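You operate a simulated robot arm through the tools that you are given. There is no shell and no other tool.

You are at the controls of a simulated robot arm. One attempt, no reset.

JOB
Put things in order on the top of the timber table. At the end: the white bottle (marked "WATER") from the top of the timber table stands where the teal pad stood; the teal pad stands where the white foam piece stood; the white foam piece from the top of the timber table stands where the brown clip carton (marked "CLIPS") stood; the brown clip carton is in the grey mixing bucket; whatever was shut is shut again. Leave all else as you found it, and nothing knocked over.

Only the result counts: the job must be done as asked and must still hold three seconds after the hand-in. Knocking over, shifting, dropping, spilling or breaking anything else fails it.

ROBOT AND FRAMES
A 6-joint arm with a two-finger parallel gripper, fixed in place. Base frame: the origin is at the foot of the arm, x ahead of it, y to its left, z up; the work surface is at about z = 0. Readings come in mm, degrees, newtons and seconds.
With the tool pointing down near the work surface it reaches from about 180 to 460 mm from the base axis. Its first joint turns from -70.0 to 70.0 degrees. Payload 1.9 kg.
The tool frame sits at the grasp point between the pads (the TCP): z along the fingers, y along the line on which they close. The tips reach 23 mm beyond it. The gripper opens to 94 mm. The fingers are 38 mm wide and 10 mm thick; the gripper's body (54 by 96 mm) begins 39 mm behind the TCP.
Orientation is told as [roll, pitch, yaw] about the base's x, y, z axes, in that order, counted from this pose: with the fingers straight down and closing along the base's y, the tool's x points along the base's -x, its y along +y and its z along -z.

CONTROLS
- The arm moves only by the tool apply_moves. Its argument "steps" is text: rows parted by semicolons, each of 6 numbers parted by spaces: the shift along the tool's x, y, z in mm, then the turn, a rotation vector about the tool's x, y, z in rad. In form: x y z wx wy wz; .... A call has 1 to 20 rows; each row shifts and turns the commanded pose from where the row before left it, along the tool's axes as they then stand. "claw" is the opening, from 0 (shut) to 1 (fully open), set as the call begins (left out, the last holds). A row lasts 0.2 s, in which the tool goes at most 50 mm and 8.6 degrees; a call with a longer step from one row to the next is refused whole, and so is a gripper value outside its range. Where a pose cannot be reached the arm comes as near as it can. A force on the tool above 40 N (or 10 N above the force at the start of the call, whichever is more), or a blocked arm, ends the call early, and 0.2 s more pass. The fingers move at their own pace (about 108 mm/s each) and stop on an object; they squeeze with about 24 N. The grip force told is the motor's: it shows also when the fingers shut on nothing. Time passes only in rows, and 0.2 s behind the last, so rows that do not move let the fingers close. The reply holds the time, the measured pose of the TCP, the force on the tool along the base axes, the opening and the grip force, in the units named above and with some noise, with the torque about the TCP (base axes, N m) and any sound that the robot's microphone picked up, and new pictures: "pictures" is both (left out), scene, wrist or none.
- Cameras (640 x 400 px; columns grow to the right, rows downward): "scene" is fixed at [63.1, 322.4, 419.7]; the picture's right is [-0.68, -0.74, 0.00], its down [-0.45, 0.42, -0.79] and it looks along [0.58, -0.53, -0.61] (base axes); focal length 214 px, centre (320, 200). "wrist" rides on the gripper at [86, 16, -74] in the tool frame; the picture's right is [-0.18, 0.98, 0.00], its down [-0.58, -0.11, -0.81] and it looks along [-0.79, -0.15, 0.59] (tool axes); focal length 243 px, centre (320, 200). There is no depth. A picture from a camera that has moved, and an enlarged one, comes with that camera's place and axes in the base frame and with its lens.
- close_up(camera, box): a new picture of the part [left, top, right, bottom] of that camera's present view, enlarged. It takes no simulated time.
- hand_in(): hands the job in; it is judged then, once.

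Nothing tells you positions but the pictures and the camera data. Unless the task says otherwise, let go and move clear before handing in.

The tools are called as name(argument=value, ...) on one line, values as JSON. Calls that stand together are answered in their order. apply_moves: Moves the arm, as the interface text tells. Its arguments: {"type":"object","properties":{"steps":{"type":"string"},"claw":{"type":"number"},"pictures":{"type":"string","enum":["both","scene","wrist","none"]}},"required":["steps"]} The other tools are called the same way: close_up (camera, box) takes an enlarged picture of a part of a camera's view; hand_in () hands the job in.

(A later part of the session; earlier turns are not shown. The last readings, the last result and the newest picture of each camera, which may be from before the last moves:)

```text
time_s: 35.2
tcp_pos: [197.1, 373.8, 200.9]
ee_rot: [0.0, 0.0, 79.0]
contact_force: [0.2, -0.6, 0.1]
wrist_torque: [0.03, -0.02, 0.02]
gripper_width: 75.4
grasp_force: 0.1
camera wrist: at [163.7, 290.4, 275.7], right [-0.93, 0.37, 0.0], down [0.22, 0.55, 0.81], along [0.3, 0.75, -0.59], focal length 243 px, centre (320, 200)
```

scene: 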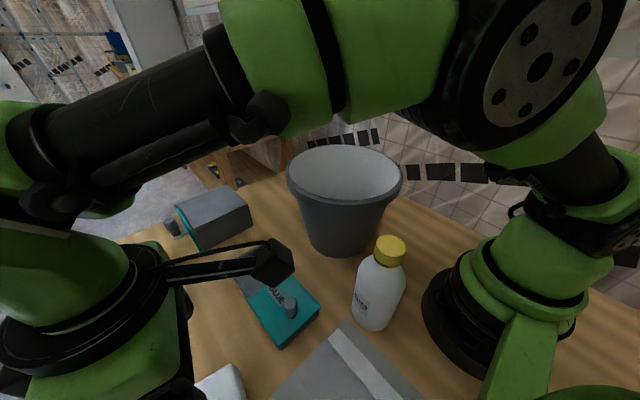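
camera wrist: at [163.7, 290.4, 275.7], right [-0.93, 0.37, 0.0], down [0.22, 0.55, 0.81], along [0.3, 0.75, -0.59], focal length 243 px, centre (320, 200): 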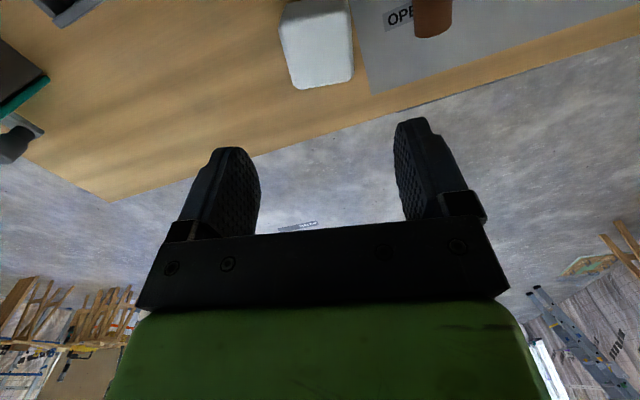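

close_up(camera="wrist", box=[240, 0, 480, 120])

```text
2.67 times, centred on (360, 60) of wrist
camera zoom: at [163.7, 290.4, 275.7], right [-0.93, 0.37, 0.0], down [0.22, 0.55, 0.81], along [0.3, 0.75, -0.59], focal length 647 px, centre (213, 573)
```

zoom: 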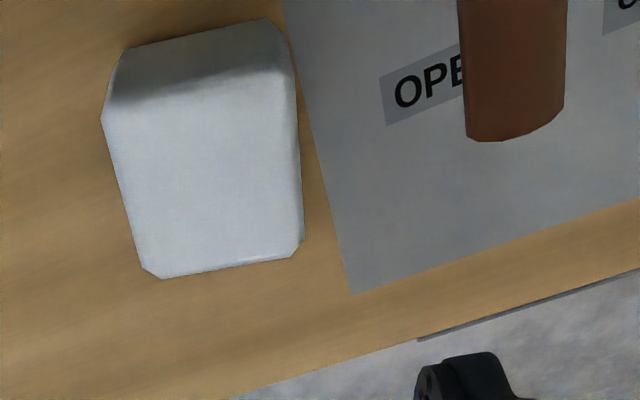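

The foam centre is confirmed at (197, 373.5), and there is clearance to the lever handle. I'll descend to grip it.

apply_moves(steps="0 0 35 0 0 0;0 0 35 0 0 0;0 0 35 0 0 0;0 0 30 0 0 0;0 0 18 0 0 0;0 0 10 0 0 0;0 0 0 0 0 0", pictures="wrist")

apply_moves(steps="0 0 0 0 0 0;0 0 0 0 0 0;0 0 0 0 0 0", claw=0, pictures="wrist")

```text
time_s: 36.9
tcp_pos: [196.1, 372.5, 38.4]
ee_rot: [0.0, 0.1, 79.0]
contact_force: [-0.3, 0.6, -0.4]
wrist_torque: [-0.01, 0.0, 0.02]
gripper_width: 75.2
grasp_force: 0.0
camera wrist: at [164.0, 290.1, 112.7], right [-0.93, 0.37, 0.0], down [0.22, 0.55, 0.81], along [0.3, 0.75, -0.59], focal length 243 px, centre (320, 200)
```

wrist: 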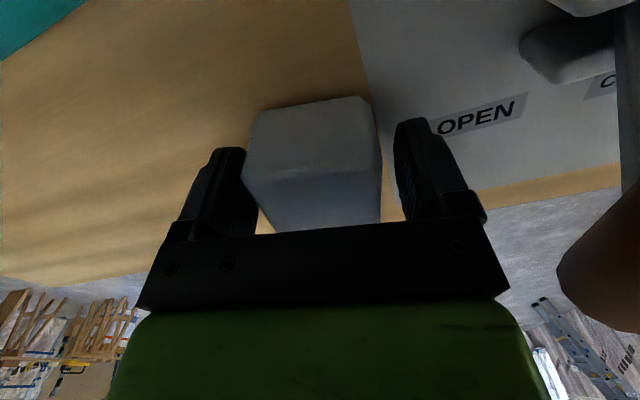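

```text
time_s: 37.6
tcp_pos: [196.1, 372.7, 38.5]
ee_rot: [0.0, 0.1, 79.1]
contact_force: [-0.6, -0.3, -0.7]
wrist_torque: [-0.04, -0.02, -0.03]
gripper_width: 58.7
grasp_force: 24.1
camera wrist: at [164.0, 290.0, 112.9], right [-0.93, 0.37, 0.0], down [0.22, 0.55, 0.81], along [0.3, 0.75, -0.59], focal length 243 px, centre (320, 200)
```

wrist: 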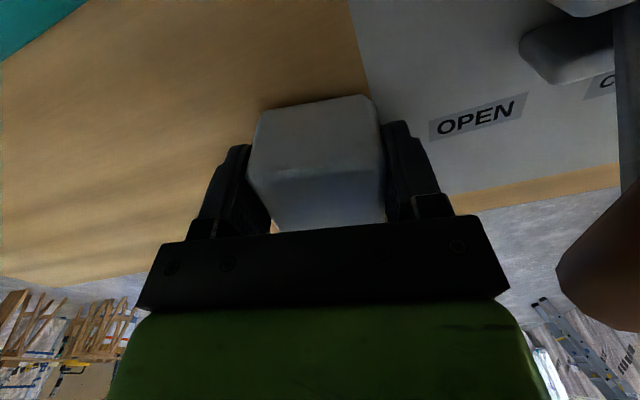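

The foam is held (58.7 mm, 24 N). I'll lift straight up, pull inward and swing high over to the right side.

apply_moves(steps="0 0 -12 0 0 0;0 0 -30 0 0 0;0 0 -40 0 0 0;0 0 -45 0 0 0;0 0 -45 0 0 0;0 0 -45 0 0 0;0 0 -43 0 0 0;36.4 11 0 0 0 0;36.4 11 0 0 0 0;36.4 11 0 0 0 0;36.4 11 0 0 0 0;0 0 0 0 0 0", pictures="both")

```text
time_s: 40.2
tcp_pos: [126.0, 237.5, 298.7]
ee_rot: [0.1, 0.0, 79.1]
contact_force: [-0.1, 0.6, 0.4]
wrist_torque: [0.0, 0.01, -0.03]
gripper_width: 58.6
grasp_force: 24.4
camera wrist: at [93.1, 155.5, 373.0], right [-0.93, 0.37, 0.0], down [0.22, 0.55, 0.81], along [0.3, 0.75, -0.59], focal length 243 px, centre (320, 200)
```

scene: 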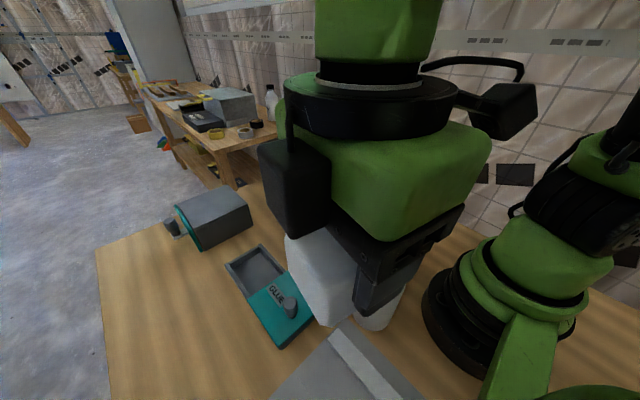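
wrist: 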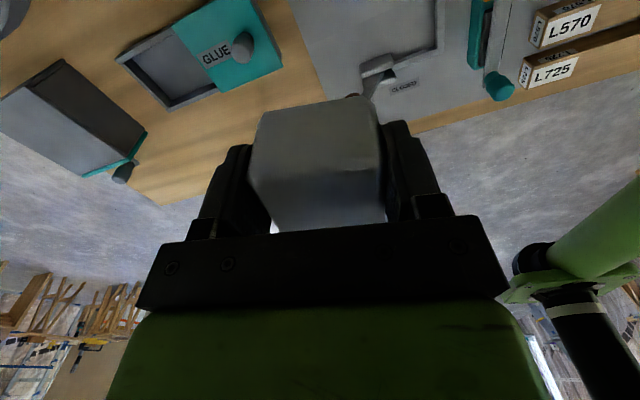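

apply_moves(steps="12.7 -33.7 0 0 0 0.1336;12.7 -33.7 0 0 0 0.1336;12.7 -33.7 0 0 0 0.1336;12.7 -33.7 0 0 0 0.1336;12.7 -33.7 0 0 0 0.1336;12.7 -33.7 0 0 0 0.1336;12.7 -33.7 0 0 0 0.1336;12.7 -33.7 0 0 0 0.1336;12.7 -33.7 0 0 0 0.1336;12.7 -33.7 0 0 0 0.1336;12.7 -33.7 0 0 0 0.1336;12.7 -33.7 0 0 0 0.1336;12.7 -33.7 0 0 0 0.1336;12.7 -33.7 0 0 0 0.1336;0 0 0 0 0 0", pictures="both")

```text
time_s: 43.5
tcp_pos: [191.6, -191.3, 299.3]
ee_rot: [-0.1, 0.0, -28.1]
contact_force: [0.0, 0.3, -0.6]
wrist_torque: [0.03, 0.0, -0.02]
gripper_width: 58.8
grasp_force: 24.0
camera wrist: at [122.5, -136.1, 373.8], right [0.63, 0.78, 0.0], down [0.46, -0.37, 0.81], along [0.63, -0.51, -0.59], focal length 243 px, centre (320, 200)
```

scene: 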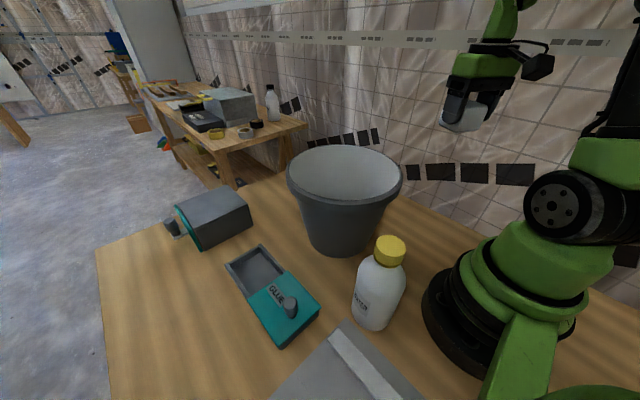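
wrist: 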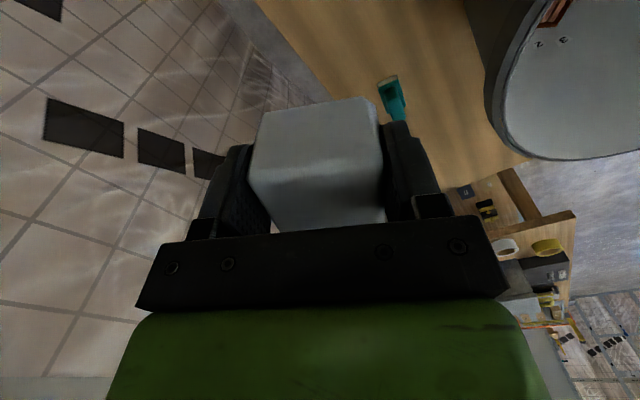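

apply_moves(steps="35 11.1 0 0 0 0;35 11.1 0 0 0 0;0 0 0 0 0 0.1244;0 0 0 0 0 0.1244;0 0 0 0 0 0.1244;0 0 0 0 0 0.1244;0 0 0 0 0 0.1244;0 0 0 0 0 0.1244;0 0 0 0 0 0.1244;0 0 0 0 0 0.1244;0 0 35 0 0 0;0 0 40 0 0 0;0 0 40 0 0 0;0 0 40 0 0 0;0 0 40 0 0 0;0 0 20 0 0 0;0 0 0 0 0 0", pictures="both")

```text
time_s: 47.0
tcp_pos: [140.2, -139.8, 83.8]
ee_rot: [0.0, 0.0, -85.0]
contact_force: [-0.3, 0.1, 1.1]
wrist_torque: [0.01, 0.01, 0.01]
gripper_width: 58.7
grasp_force: 24.2
camera wrist: at [149.2, -53.0, 158.2], right [0.99, -0.1, 0.0], down [-0.06, -0.59, 0.81], along [-0.08, -0.8, -0.59], focal length 243 px, centre (320, 200)
```

scene: 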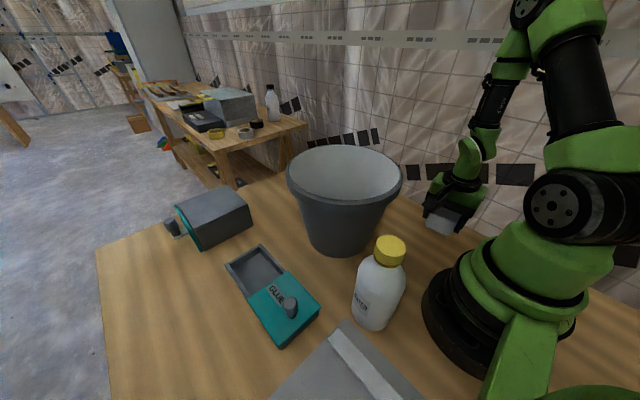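
wrist: 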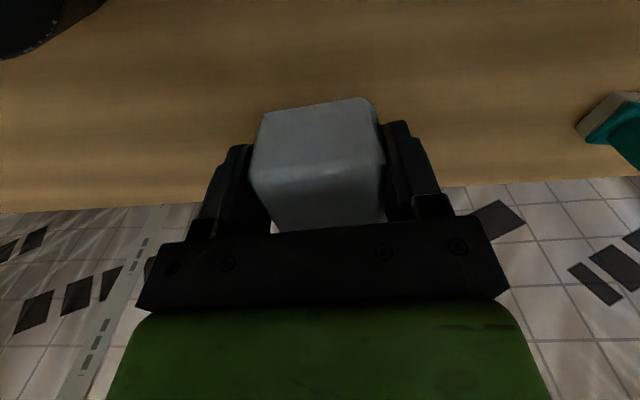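

apply_moves(steps="0 0 20 0 0 0;0 0 13 0 0 0;0 0 6 0 0 0;0 0 3 0 0 0;0 0 0 0 0 0", pictures="none")

apply_moves(steps="0 0 1 0 0 0;0 0 1 0 0 0;0 0 0 0 0 0", pictures="none")

```text
time_s: 48.2
tcp_pos: [140.5, -139.7, 41.7]
ee_rot: [0.0, 0.0, -85.1]
contact_force: [-0.1, 0.1, 0.0]
wrist_torque: [-0.01, 0.0, 0.03]
gripper_width: 58.8
grasp_force: 24.5
```

```text
time_s: 49.0
tcp_pos: [140.0, -139.2, 40.2]
ee_rot: [0.1, 0.1, -85.1]
contact_force: [-0.3, -0.6, 0.1]
wrist_torque: [-0.03, -0.02, 0.0]
gripper_width: 59.1
grasp_force: 23.8
```

apply_moves(steps="0 0 1 0 0 0;0 0 0 0 0 0", pictures="none")

apply_moves(steps="0 0 0.7 0 0 0;0 0 0 0 0 0", pictures="wrist")

```text
time_s: 49.6
tcp_pos: [139.9, -138.7, 39.3]
ee_rot: [-0.1, 0.1, -85.1]
contact_force: [-0.3, 1.1, -0.3]
wrist_torque: [-0.02, 0.02, -0.02]
gripper_width: 58.6
grasp_force: 23.8
```

```text
time_s: 50.2
tcp_pos: [139.2, -139.2, 38.9]
ee_rot: [0.0, 0.0, -85.0]
contact_force: [0.4, -0.1, -0.2]
wrist_torque: [0.02, -0.02, 0.01]
gripper_width: 58.9
grasp_force: 24.3
camera wrist: at [148.6, -52.5, 112.8], right [0.99, -0.1, 0.0], down [-0.06, -0.59, 0.81], along [-0.08, -0.8, -0.59], focal length 243 px, centre (320, 200)
```

wrist: 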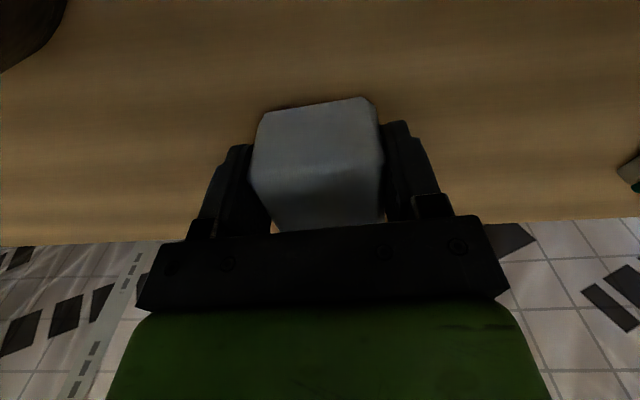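

apply_moves(steps="0 0 0.7 0 0 0;0 0 0 0 0 0", pictures="none")

apply_moves(steps="0 0 0.5 0 0 0;0 0 0 0 0 0", pictures="none")

```text
time_s: 50.9
tcp_pos: [140.0, -140.2, 38.1]
ee_rot: [0.0, -0.1, -85.1]
contact_force: [0.0, -0.9, 11.3]
wrist_torque: [-0.08, -0.01, -0.01]
gripper_width: 58.5
grasp_force: 24.4
```

```text
time_s: 51.5
tcp_pos: [140.5, -139.2, 37.8]
ee_rot: [-0.1, -0.1, -85.0]
contact_force: [-0.6, 0.1, 29.2]
wrist_torque: [-0.05, 0.04, -0.02]
gripper_width: 58.4
grasp_force: 24.1
```

The foam is touching the table. I'll ease off, release and rise.

apply_moves(steps="0 0 -0.8 0 0 0;0 0 0 0 0 0", pictures="none")

apply_moves(steps="0 0 0 0 0 0;0 0 0 0 0 0;0 0 0 0 0 0", claw=0.9, pictures="wrist")

apply_moves(steps="0 0 -8 0 0 0;0 0 -20 0 0 0;0 0 -35 0 0 0;0 0 -40 0 0 0;0 0 -45 0 0 0;0 0 -45 0 0 0;0 0 -45 0 0 0;0 0 -32 0 0 0;0 0 0 0 0 0")

```text
time_s: 52.0
tcp_pos: [139.9, -139.6, 38.2]
ee_rot: [0.0, -0.1, -85.1]
contact_force: [0.6, -0.9, 2.8]
wrist_torque: [-0.01, -0.07, 0.0]
gripper_width: 59.1
grasp_force: 23.8
```

```text
time_s: 52.9
tcp_pos: [138.7, -139.6, 38.5]
ee_rot: [-0.1, 0.0, -85.1]
contact_force: [-0.3, -0.6, -0.3]
wrist_torque: [0.01, 0.0, 0.04]
gripper_width: 84.7
grasp_force: 0.0
camera wrist: at [148.7, -52.2, 112.5], right [1.0, -0.1, 0.0], down [-0.06, -0.59, 0.81], along [-0.08, -0.8, -0.59], focal length 243 px, centre (320, 200)
```

wrist: 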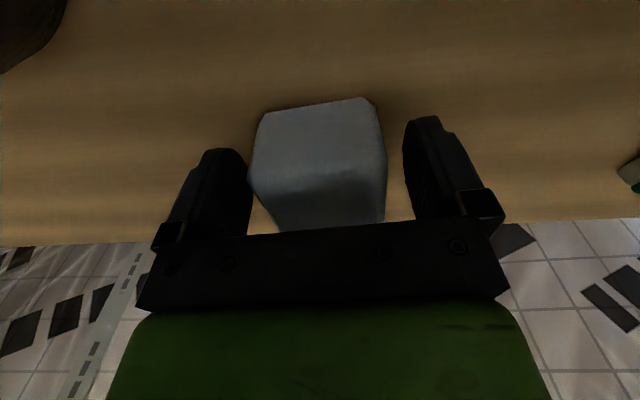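

```text
time_s: 54.9
tcp_pos: [140.9, -138.1, 309.3]
ee_rot: [0.0, 0.0, -85.0]
contact_force: [-0.9, 0.2, -0.8]
wrist_torque: [-0.03, 0.03, 0.03]
gripper_width: 84.2
grasp_force: 0.1
camera wrist: at [149.3, -52.4, 383.9], right [1.0, -0.1, 0.0], down [-0.06, -0.59, 0.81], along [-0.08, -0.8, -0.59], focal length 243 px, centre (320, 200)
```

scene: 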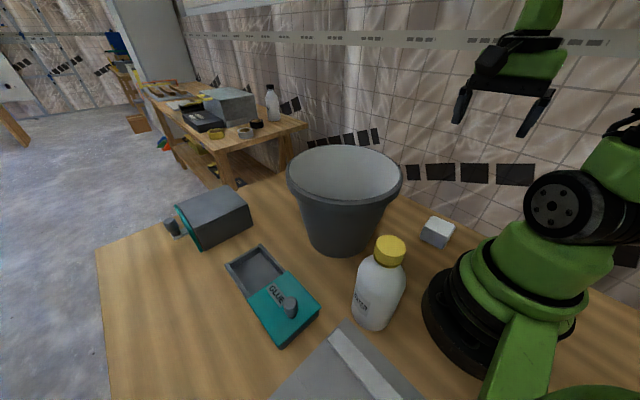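
wrist: 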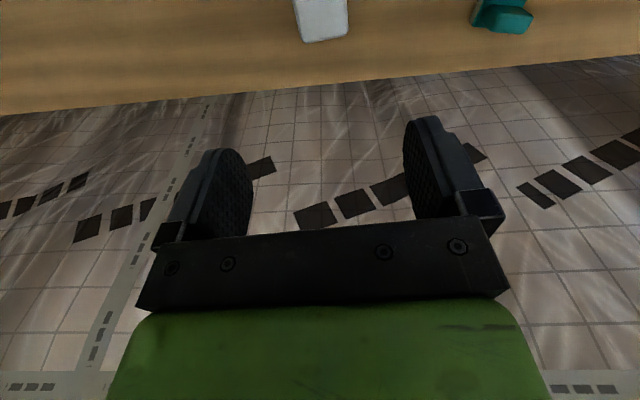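

The foam is in place. Next is the pad: I'll rotate to yaw -10° and move out to it with the gripper half open.

apply_moves(steps="0 0 0 0 0 -0.1309;0 0 0 0 0 -0.1309;0 0 0 0 0 -0.1309;0 0 0 0 0 -0.1309;0 0 0 0 0 -0.1309;0 0 0 0 0 -0.1309;0 0 0 0 0 -0.1309;0 0 0 0 0 -0.1309;0 0 0 0 0 -0.1309;0 0 0 0 0 -0.1309;-34.7 -2.5 10 0 0 0;-34.7 -2.5 15 0 0 0;-34.7 -2.5 25 0 0 0;-34.7 -2.5 29 0 0 0;-34.7 -2.5 30 0 0 0;-34.7 -2.5 30 0 0 0;0 0 0 0 0 0", claw=0.6)

```text
time_s: 58.5
tcp_pos: [342.8, -189.3, 169.1]
ee_rot: [-0.1, 0.0, -10.2]
contact_force: [0.6, 0.4, 0.4]
wrist_torque: [0.03, -0.05, 0.01]
gripper_width: 56.3
grasp_force: 0.0
camera wrist: at [259.8, -158.8, 243.6], right [0.35, 0.94, 0.0], down [0.55, -0.21, 0.81], along [0.75, -0.29, -0.59], focal length 243 px, centre (320, 200)
```

scene: 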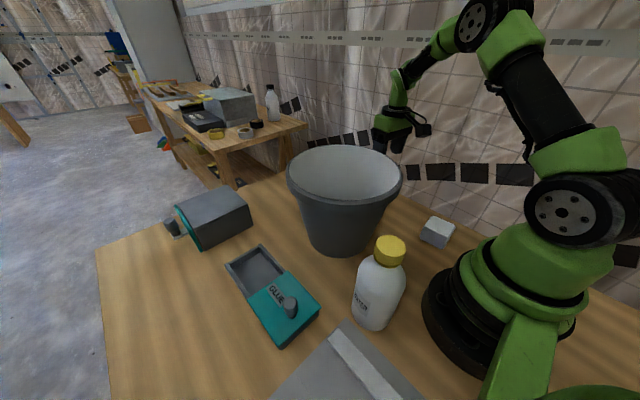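
wrist: 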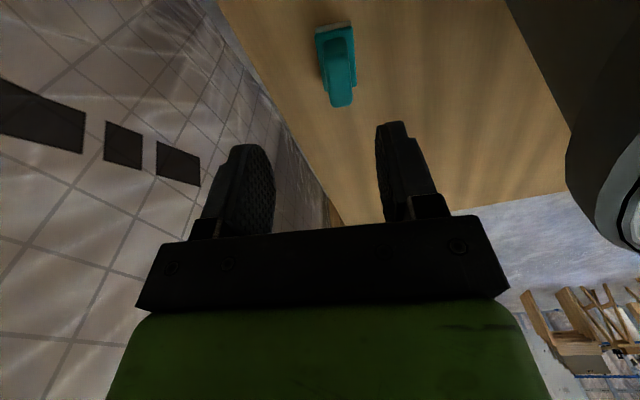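

close_up(camera="wrist", box=[240, 0, 440, 125])

```text
3.20 times, centred on (340, 62) of wrist
camera zoom: at [259.8, -158.8, 243.6], right [0.35, 0.94, 0.0], down [0.55, -0.21, 0.81], along [0.75, -0.29, -0.59], focal length 776 px, centre (256, 640)
```

zoom: 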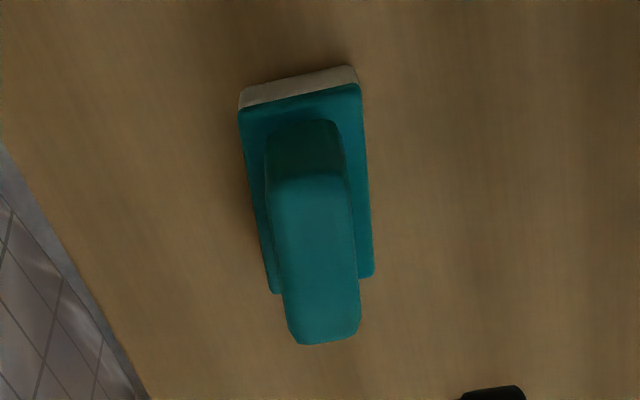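

The pad centre is refined to (362, -181), yaw about -10°. Its handle is about 18 mm wide with its top near z = 45. I'll move over it and descend to grip the handle above the base plate.

apply_moves(steps="-17.7 11.6 0 0 0 0;0 0 30 0 0 0;0 0 30 0 0 0;0 0 25 0 0 0;0 0 15 0 0 0;0 0 12 0 0 0;0 0 6 0 0 0;0 0 0 0 0 0")

```text
time_s: 60.2
tcp_pos: [361.8, -182.2, 50.4]
ee_rot: [0.0, 0.1, -10.1]
contact_force: [0.0, 0.0, -0.8]
wrist_torque: [0.02, -0.01, 0.01]
gripper_width: 56.3
grasp_force: 0.1
camera wrist: at [279.5, -151.7, 125.2], right [0.35, 0.94, 0.0], down [0.55, -0.21, 0.81], along [0.75, -0.29, -0.59], focal length 243 px, centre (320, 200)
```

scene: 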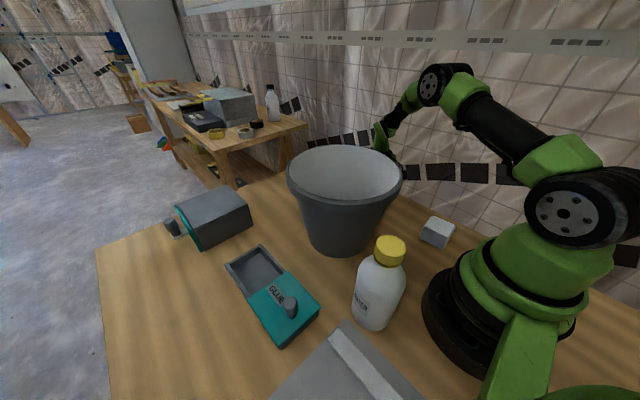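
wrist: 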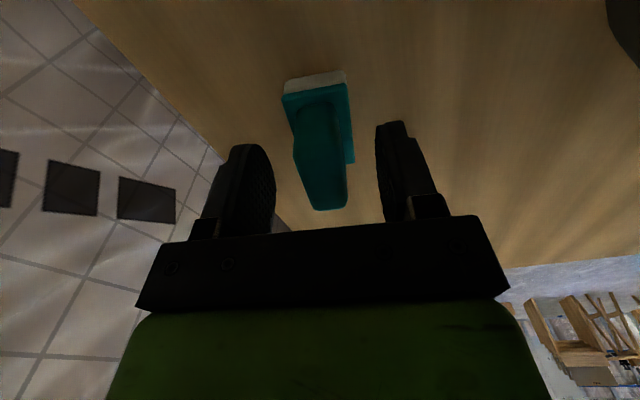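

close_up(camera="wrist", box=[220, 60, 420, 230])

```text
2.35 times, centred on (320, 145) of wrist
camera zoom: at [279.5, -151.7, 125.2], right [0.35, 0.94, 0.0], down [0.55, -0.21, 0.81], along [0.75, -0.29, -0.59], focal length 571 px, centre (320, 329)
```

zoom: 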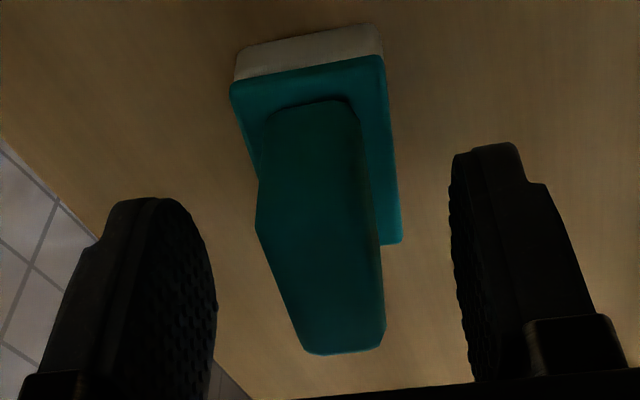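

apply_moves(steps="0 0 0 0 0 0;0 0 0 0 0 0;0 0 0 0 0 0", claw=0, pictures="wrist")

```text
time_s: 61.0
tcp_pos: [361.4, -181.4, 50.7]
ee_rot: [-0.2, 0.1, -10.0]
contact_force: [0.4, -0.1, -0.1]
wrist_torque: [0.02, 0.01, 0.01]
gripper_width: 19.3
grasp_force: 24.0
camera wrist: at [279.5, -151.7, 125.4], right [0.35, 0.94, 0.0], down [0.55, -0.21, 0.81], along [0.75, -0.29, -0.59], focal length 243 px, centre (320, 200)
```

wrist: 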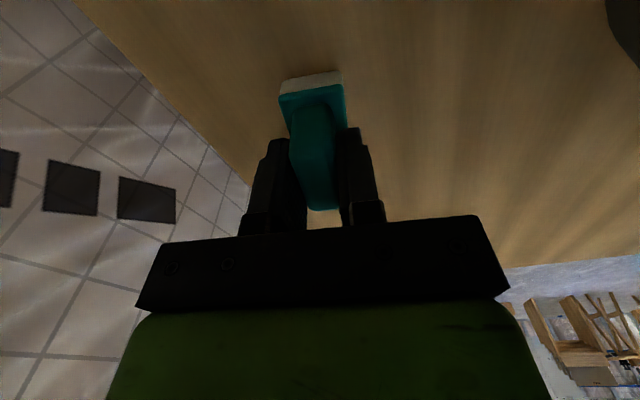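

The pad is gripped by its handle (19.3 mm, 24 N). I'll lift it, pull inward, swing over to the left and extend to the foam's old spot.

apply_moves(steps="0 0 -10 0 0 0;0 0 -30 0 0 0;0 0 -40 0 0 0;0 0 -45 0 0 0;0 0 -45 0 0 0;0 0 -45 0 0 0;0 0 -40 0 0 0;33.5 10 0 0 0 0;33.5 10 0 0 0 0;33.5 10 0 0 0 0;0 0 0 0 0 0")

apply_moves(steps="-8.64 37.7 0 0 0 -0.129;-8.64 37.7 0 0 0 -0.129;-8.64 37.7 0 0 0 -0.129;-8.64 37.7 0 0 0 -0.129;-8.64 37.7 0 0 0 -0.129;-8.64 37.7 0 0 0 -0.129;-8.64 37.7 0 0 0 -0.129;-8.64 37.7 0 0 0 -0.129;-8.64 37.7 0 0 0 -0.129;-8.64 37.7 0 0 0 -0.129;-8.64 37.7 0 0 0 -0.129;-8.64 37.7 0 0 0 -0.129;0 0 0 0 0 0")

```text
time_s: 63.5
tcp_pos: [267.5, -133.5, 306.0]
ee_rot: [-0.1, 0.0, -10.0]
contact_force: [-0.4, -0.4, -0.2]
wrist_torque: [-0.05, 0.02, -0.01]
gripper_width: 19.2
grasp_force: 23.7
camera wrist: at [185.7, -103.7, 380.3], right [0.35, 0.94, 0.0], down [0.55, -0.21, 0.81], along [0.75, -0.29, -0.59], focal length 243 px, centre (320, 200)
```

scene: 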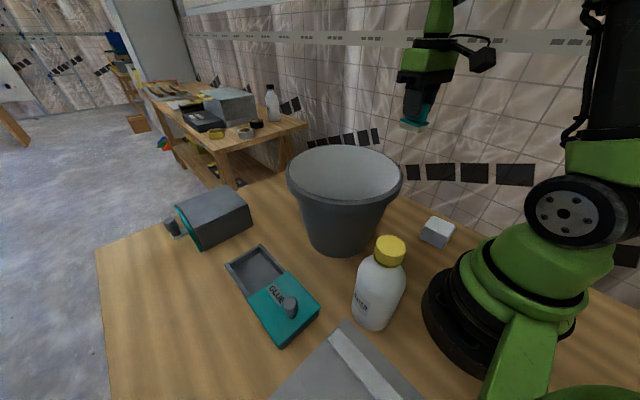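
wrist: 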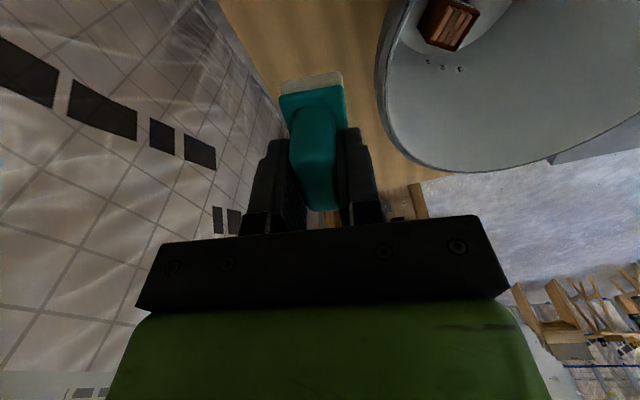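

```text
time_s: 66.2
tcp_pos: [140.6, 264.6, 306.9]
ee_rot: [0.0, 0.1, 78.6]
contact_force: [0.5, 0.2, -0.1]
wrist_torque: [-0.03, -0.02, -0.03]
gripper_width: 19.3
grasp_force: 24.0
camera wrist: at [107.6, 182.6, 381.2], right [-0.93, 0.37, 0.0], down [0.22, 0.55, 0.81], along [0.3, 0.75, -0.59], focal length 243 px, centre (320, 200)
```

scene: 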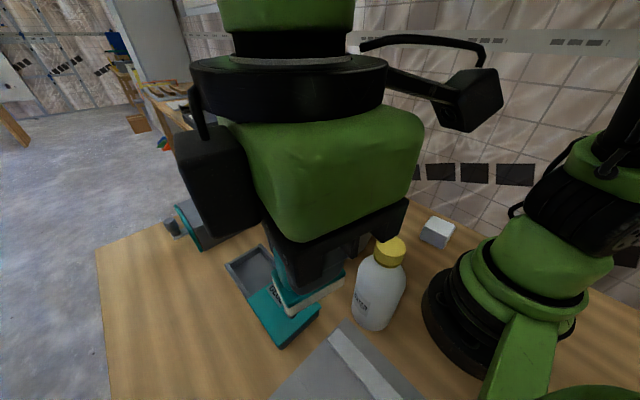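
wrist: 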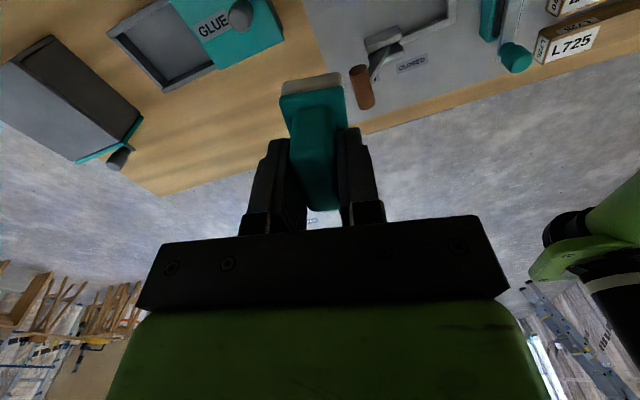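

apply_moves(steps="-39.2 -11.3 0 0 0 0;-39.2 -11.3 0 0 0 0;-39.2 -11.3 0 0 0 0;0 0 35 0 0 0;0 0 40 0 0 0;0 0 40 0 0 0;0 0 40 0 0 0;0 0 30 0 0 0;0 0 20 0 0 0;0 0 0 0 0 0")

```text
time_s: 68.5
tcp_pos: [193.9, 370.3, 99.6]
ee_rot: [0.0, 0.0, 78.6]
contact_force: [0.3, 0.3, -0.3]
wrist_torque: [0.01, 0.03, 0.0]
gripper_width: 19.5
grasp_force: 23.9
out of reach, approached as far as the arm can: row 3
camera wrist: at [161.3, 288.8, 174.1], right [-0.93, 0.38, 0.0], down [0.22, 0.55, 0.81], along [0.3, 0.75, -0.59], focal length 243 px, centre (320, 200)
```

scene: 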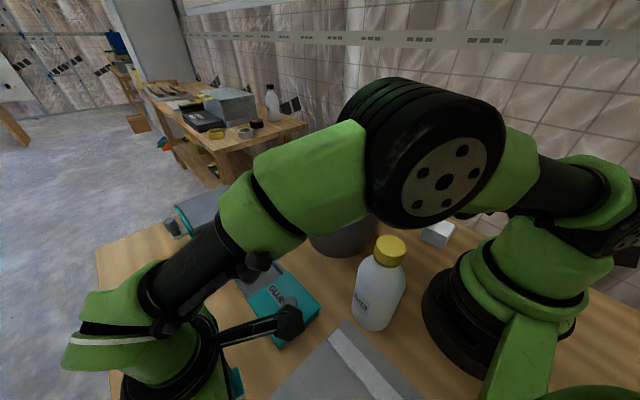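
wrist: 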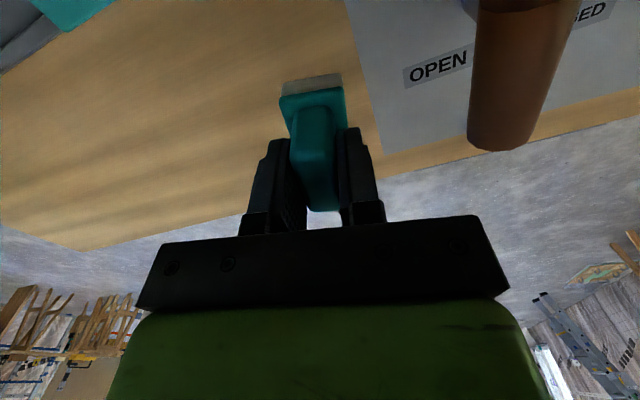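

apply_moves(steps="-3.6 -2.6 0 0 0 0;0 0 20 0 0 0;0 0 14 0 0 0;0 0 6 0 0 0;0 0 3 0 0 0;0 0 0 0 0 0", pictures="wrist")

```text
time_s: 69.8
tcp_pos: [198.1, 373.5, 55.8]
ee_rot: [0.1, 0.0, 78.6]
contact_force: [-0.2, -0.1, -0.7]
wrist_torque: [0.03, 0.0, -0.01]
gripper_width: 19.5
grasp_force: 24.1
camera wrist: at [164.9, 292.1, 131.1], right [-0.93, 0.38, 0.0], down [0.22, 0.55, 0.81], along [0.3, 0.75, -0.59], focal length 243 px, centre (320, 200)
```

wrist: 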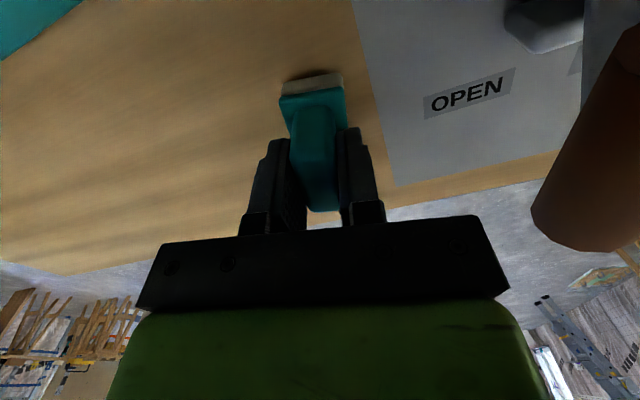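

apply_moves(steps="0 0 2 0 0 0;0 0 1.5 0 0 0;0 0 0 0 0 0", pictures="none")

apply_moves(steps="0 0 1 0 0 0;0 0 0 0 0 0", pictures="none")

apply_moves(steps="0 0 0.7 0 0 0;0 0 0 0 0 0", pictures="none")

```text
time_s: 70.7
tcp_pos: [197.7, 374.5, 52.7]
ee_rot: [0.0, 0.1, 78.6]
contact_force: [0.1, -0.6, -0.9]
wrist_torque: [-0.02, 0.01, -0.01]
gripper_width: 19.4
grasp_force: 24.0
```

```text
time_s: 71.2
tcp_pos: [198.3, 374.5, 52.7]
ee_rot: [0.0, 0.1, 78.6]
contact_force: [-0.2, 0.0, -0.8]
wrist_torque: [0.03, 0.02, 0.01]
gripper_width: 19.3
grasp_force: 24.3
```

```text
time_s: 71.8
tcp_pos: [198.5, 373.1, 50.8]
ee_rot: [0.0, 0.1, 78.6]
contact_force: [-0.2, -0.4, -0.5]
wrist_torque: [0.01, 0.0, -0.03]
gripper_width: 19.1
grasp_force: 23.3
```

apply_moves(steps="0 0 0.6 0 0 0;0 0 0 0 0 0", pictures="none")

apply_moves(steps="0 0 0.6 0 0 0;0 0 0 0 0 0", pictures="none")

```text
time_s: 72.5
tcp_pos: [197.8, 374.1, 50.6]
ee_rot: [0.0, 0.1, 78.7]
contact_force: [-0.1, 0.0, -1.0]
wrist_torque: [0.03, -0.02, -0.01]
gripper_width: 19.3
grasp_force: 23.8
```

```text
time_s: 73.0
tcp_pos: [198.3, 374.2, 50.1]
ee_rot: [-0.1, 0.1, 78.7]
contact_force: [-0.1, -0.6, 2.6]
wrist_torque: [0.04, -0.02, -0.01]
gripper_width: 19.4
grasp_force: 24.1
```

The pad has touched down lightly at (198, 374). I'll release it and rise.

apply_moves(steps="0 0 0 0 0 0;0 0 0 0 0 0;0 0 0 0 0 0", claw=0.5, pictures="wrist")

apply_moves(steps="0 0 -8 0 0 0;0 0 -20 0 0 0;0 0 -35 0 0 0;0 0 -40 0 0 0;0 0 -40 0 0 0;0 0 0 0 0 0")

```text
time_s: 73.8
tcp_pos: [198.0, 373.8, 51.2]
ee_rot: [0.0, 0.1, 78.6]
contact_force: [-0.1, 0.4, 0.0]
wrist_torque: [0.04, 0.0, 0.05]
gripper_width: 47.0
grasp_force: 0.1
camera wrist: at [164.8, 291.6, 125.0], right [-0.93, 0.38, 0.0], down [0.22, 0.55, 0.81], along [0.3, 0.75, -0.59], focal length 243 px, centre (320, 200)
```

wrist: 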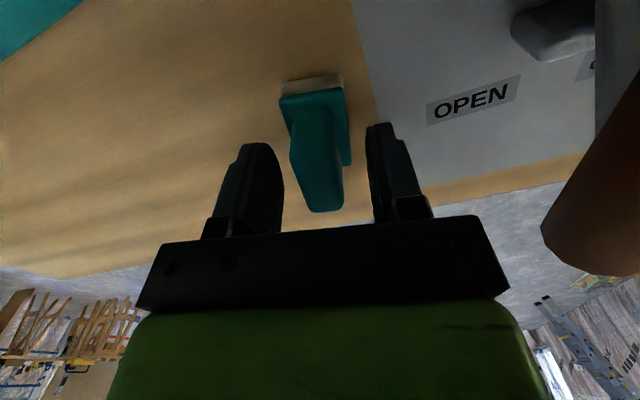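

```text
time_s: 75.2
tcp_pos: [197.0, 372.5, 193.1]
ee_rot: [0.0, 0.1, 78.7]
contact_force: [-0.4, -0.5, 0.0]
wrist_torque: [0.03, -0.02, 0.01]
gripper_width: 47.1
grasp_force: 0.1
camera wrist: at [165.1, 291.0, 268.0], right [-0.93, 0.37, 0.0], down [0.22, 0.55, 0.81], along [0.3, 0.75, -0.59], focal length 243 px, centre (320, 200)
```

scene: 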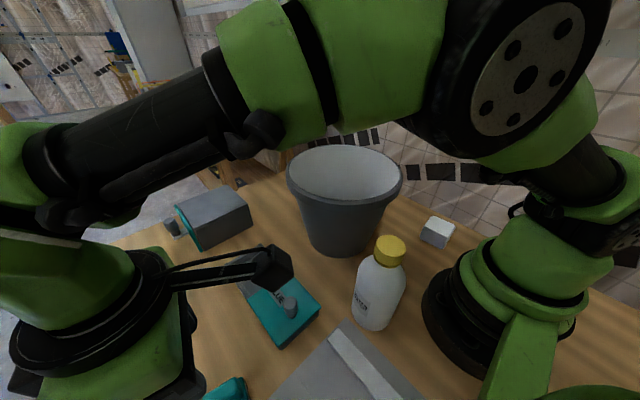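
wrist: 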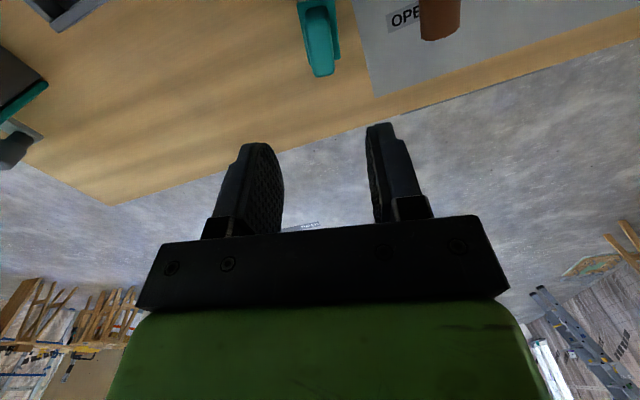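

The pad stands in the foam's old place. For the bottle, I'll retract inward and move to a point at the right of the bottle to view it.

apply_moves(steps="32.6 9.7 -27 0 0 0;32.6 9.7 -27 0 0 0;32.6 9.7 -27 0 0 0;32.6 9.7 -27 0 0 0;32.6 9.7 -27 0 0 0;33.9 -19.2 0 0 0 0;33.9 -19.2 0 0 0 0;33.9 -19.2 0 0 0 0;33.9 -19.2 0 0 0 0;33.9 -19.2 0 0 0 0;33.9 -19.2 0 0 0 0;0 0 0 0 0 0")

```text
time_s: 77.8
tcp_pos: [191.3, 1.3, 329.5]
ee_rot: [0.0, 0.1, 78.6]
contact_force: [0.0, -0.2, 0.1]
wrist_torque: [-0.01, -0.01, 0.0]
gripper_width: 46.9
grasp_force: 0.2
camera wrist: at [157.8, -80.5, 403.9], right [-0.93, 0.37, 0.0], down [0.22, 0.55, 0.81], along [0.3, 0.75, -0.59], focal length 243 px, centre (320, 200)
```

scene: 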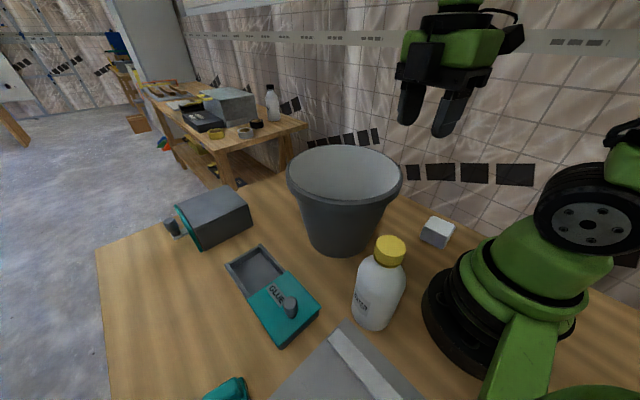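
wrist: 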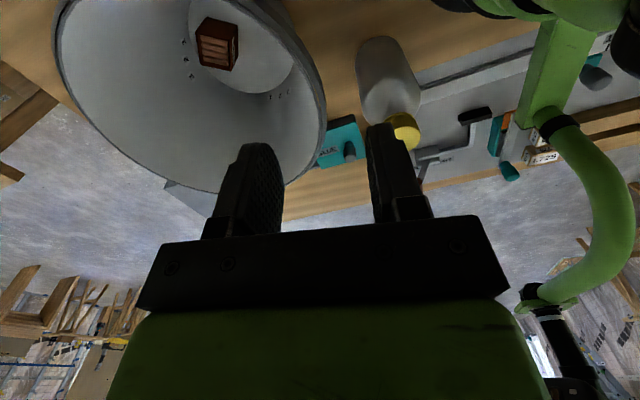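

close_up(camera="wrist", box=[310, 20, 550, 170])

close_up(camera="wrist", box=[400, 0, 640, 190])

```text
2.67 times, centred on (430, 95) of wrist
camera zoom: at [157.8, -80.5, 403.9], right [-0.93, 0.37, 0.0], down [0.22, 0.55, 0.81], along [0.3, 0.75, -0.59], focal length 647 px, centre (27, 480)
```

zoom: 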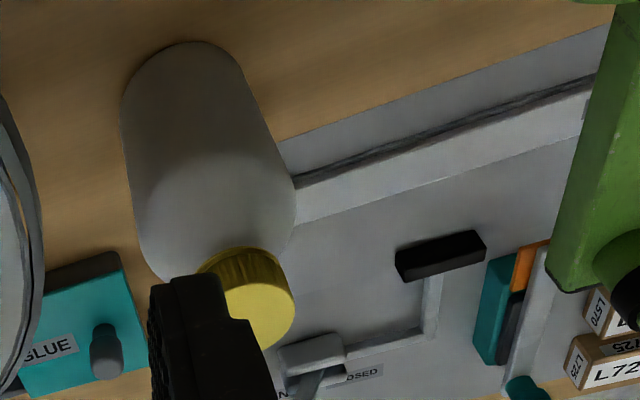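

```text
2.11 times, centred on (520, 95) of wrist
camera zoom: at [157.8, -80.5, 403.9], right [-0.93, 0.37, 0.0], down [0.22, 0.55, 0.81], along [0.3, 0.75, -0.59], focal length 511 px, centre (-101, 421)
```

zoom: 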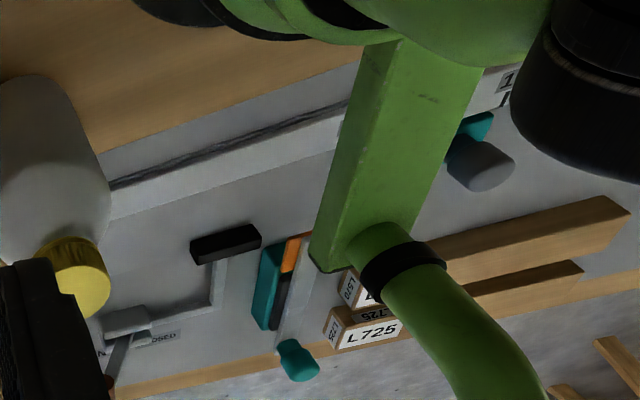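

The bottle centre is about (137.6, 120), with a body radius of about 35 mm and the cap top near z = 188. Before gripping I'll test whether the arm can reach high enough (z ≈ 390) at this radius to carry the bottle past the bucket rim.

apply_moves(steps="0 0 -30 0 0 0;0 0 -30 0 0 0;0 0 0 0 0 0", pictures="scene")

```text
time_s: 78.7
tcp_pos: [190.9, 0.8, 390.8]
ee_rot: [0.0, -0.1, 78.7]
contact_force: [0.2, 0.8, -0.1]
wrist_torque: [-0.05, -0.02, 0.02]
gripper_width: 46.7
grasp_force: 0.0
```

scene: 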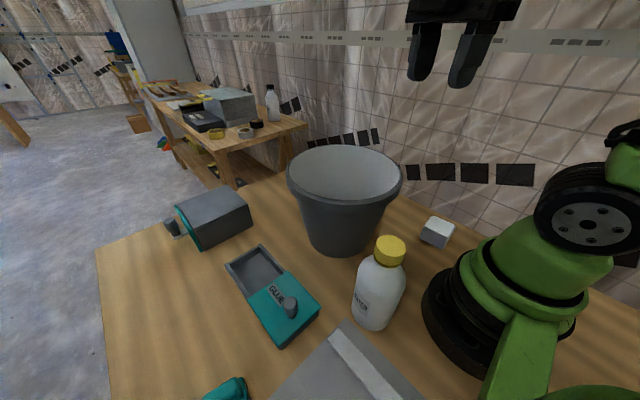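

apply_moves(steps="0 0 -20 0 0 0;0 0 -15 0 0 0;0 0 0 0 0 0", pictures="none")

```text
time_s: 79.5
tcp_pos: [190.6, 1.1, 425.2]
ee_rot: [0.0, 0.1, 78.6]
contact_force: [-0.2, -0.2, -0.4]
wrist_torque: [0.03, -0.02, -0.01]
gripper_width: 47.1
grasp_force: 0.1
```

The arm reaches z = 425, so there is enough clearance. I'll rotate to yaw 0 and go above the bottle for a close look at the cap.

apply_moves(steps="0 0 0 0 0 0.1372;0 0 0 0 0 0.1372;0 0 0 0 0 0.1372;0 0 0 0 0 0.1372;0 0 0 0 0 0.1372;0 0 0 0 0 0.1372;0 0 0 0 0 0.1372;0 0 0 0 0 0.1372;0 0 0 0 0 0.1372;0 0 0 0 0 0.1372;17.7 39.7 0 0 0 0;17.7 39.7 0 0 0 0;17.7 39.7 0 0 0 0;0 0 40 0 0 0;0 0 40 0 0 0;0 0 40 0 0 0;0 0 40 0 0 0;0 0 0 0 0 0", claw=0.9)

```text
time_s: 83.2
tcp_pos: [136.7, 121.2, 263.1]
ee_rot: [0.0, 0.1, -0.1]
contact_force: [0.2, 0.2, -0.4]
wrist_torque: [-0.01, 0.01, -0.03]
gripper_width: 84.4
grasp_force: 0.1
camera wrist: at [50.2, 136.5, 337.8], right [0.19, 0.98, 0.0], down [0.58, -0.11, 0.81], along [0.79, -0.15, -0.59], focal length 243 px, centre (320, 200)
```

scene: 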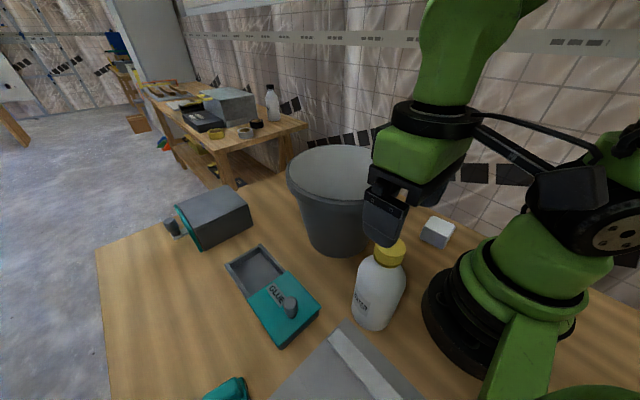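
wrist: 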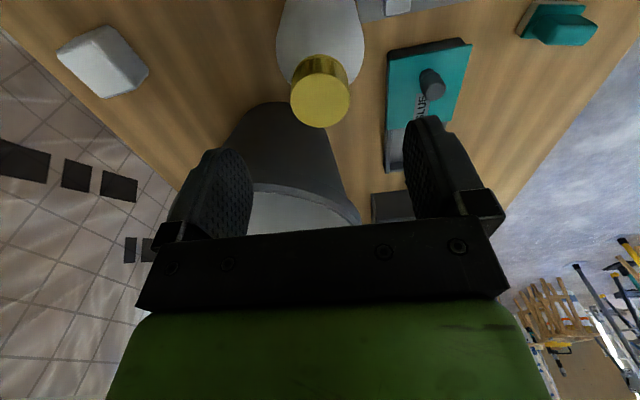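

close_up(camera="wrist", box=[240, 0, 400, 140])

close_up(camera="scene", box=[330, 140, 490, 340])

```text
2.86 times, centred on (320, 70) of wrist
camera zoom: at [50.2, 136.5, 337.8], right [0.19, 0.98, 0.0], down [0.58, -0.11, 0.81], along [0.79, -0.15, -0.59], focal length 693 px, centre (320, 571)
```

zoom: 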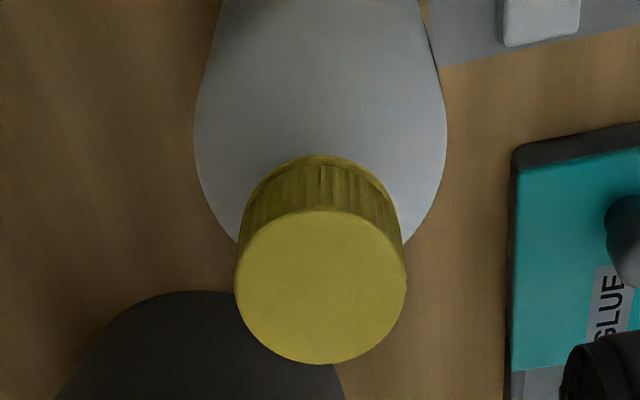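

```text
2.00 times, centred on (410, 240) of scene
camera zoom: at [63.1, 322.4, 419.7], right [-0.68, -0.74, 0.0], down [-0.45, 0.42, -0.79], along [0.58, -0.53, -0.61], focal length 429 px, centre (140, 120)
```

zoom: 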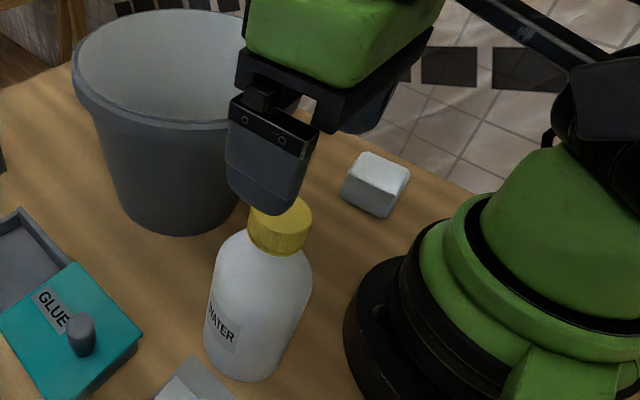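

The cap measures about 40 mm across and spans roughly z = 169–192, centred at (138.5, 120). I'll descend to grip it with the tips just above the shoulder.

apply_moves(steps="-1.2 -0.8 20 0 0 0;0 0 20 0 0 0;0 0 15 0 0 0;0 0 8 0 0 0;0 0 4 0 0 0;0 0 0 0 0 0", claw=0.75)

```text
time_s: 84.7
tcp_pos: [137.8, 120.8, 195.8]
ee_rot: [0.0, 0.0, 0.0]
contact_force: [-0.6, -0.9, -0.2]
wrist_torque: [-0.03, 0.0, 0.01]
gripper_width: 70.4
grasp_force: 0.1
camera wrist: at [52.3, 135.4, 271.2], right [0.18, 0.98, 0.0], down [0.58, -0.11, 0.81], along [0.79, -0.15, -0.59], focal length 243 px, centre (320, 200)
```

scene: 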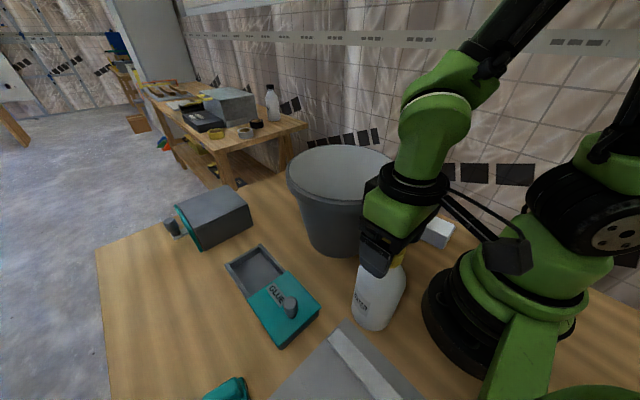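
wrist: 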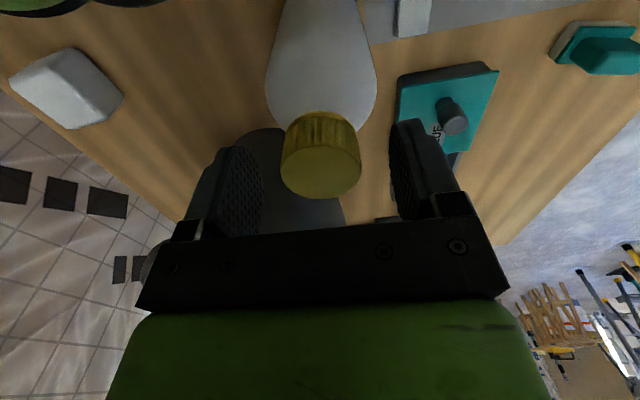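

close_up(camera="wrist", box=[190, 60, 490, 260])

close_up(camera="scene", box=[340, 200, 460, 340])

```text
2.00 times, centred on (340, 160) of wrist
camera zoom: at [52.3, 135.4, 271.2], right [0.18, 0.98, 0.0], down [0.58, -0.11, 0.81], along [0.79, -0.15, -0.59], focal length 485 px, centre (280, 280)
```

zoom: 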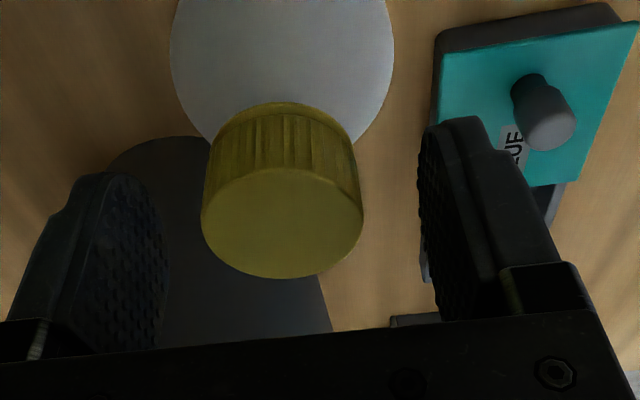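

```text
2.86 times, centred on (400, 270) of scene
camera zoom: at [63.1, 322.4, 419.7], right [-0.68, -0.74, 0.0], down [-0.45, 0.42, -0.79], along [0.58, -0.53, -0.61], focal length 613 px, centre (91, 0)
```

zoom: 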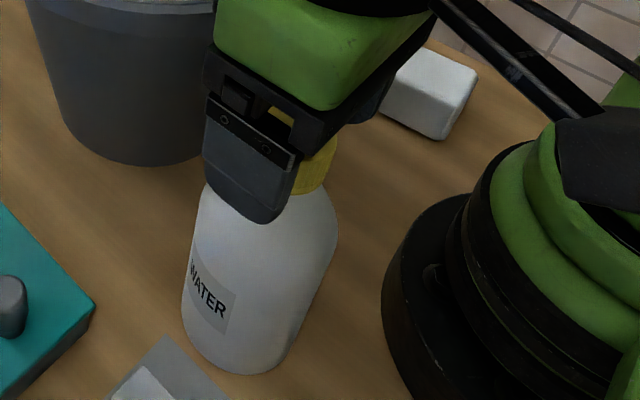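

The cap spans z = 170–192.5 and the tips are at about 173, which is a good position. Closing.

apply_moves(steps="0 0 0 0 0 0;0 0 0 0 0 0;0 0 0 0 0 0", claw=0)

```text
time_s: 85.5
tcp_pos: [139.9, 120.1, 197.9]
ee_rot: [0.1, 0.0, 0.1]
contact_force: [-0.4, 0.3, -0.1]
wrist_torque: [0.07, 0.03, 0.02]
gripper_width: 38.1
grasp_force: 23.9
camera wrist: at [52.3, 135.4, 271.3], right [0.18, 0.98, 0.0], down [0.58, -0.11, 0.81], along [0.79, -0.15, -0.59], focal length 243 px, centre (320, 200)
```

scene: 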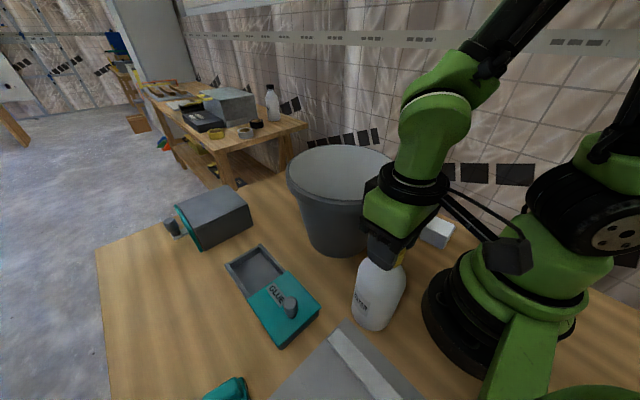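
wrist: 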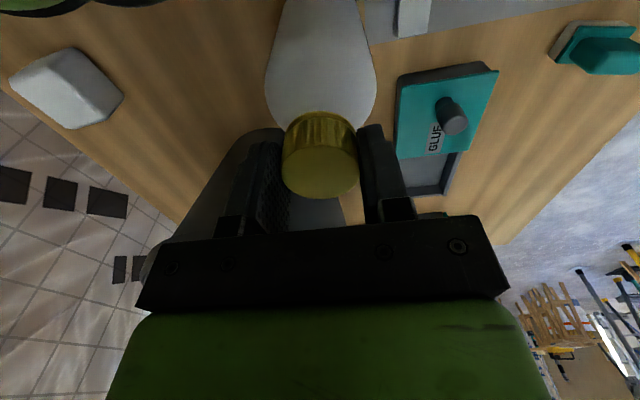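

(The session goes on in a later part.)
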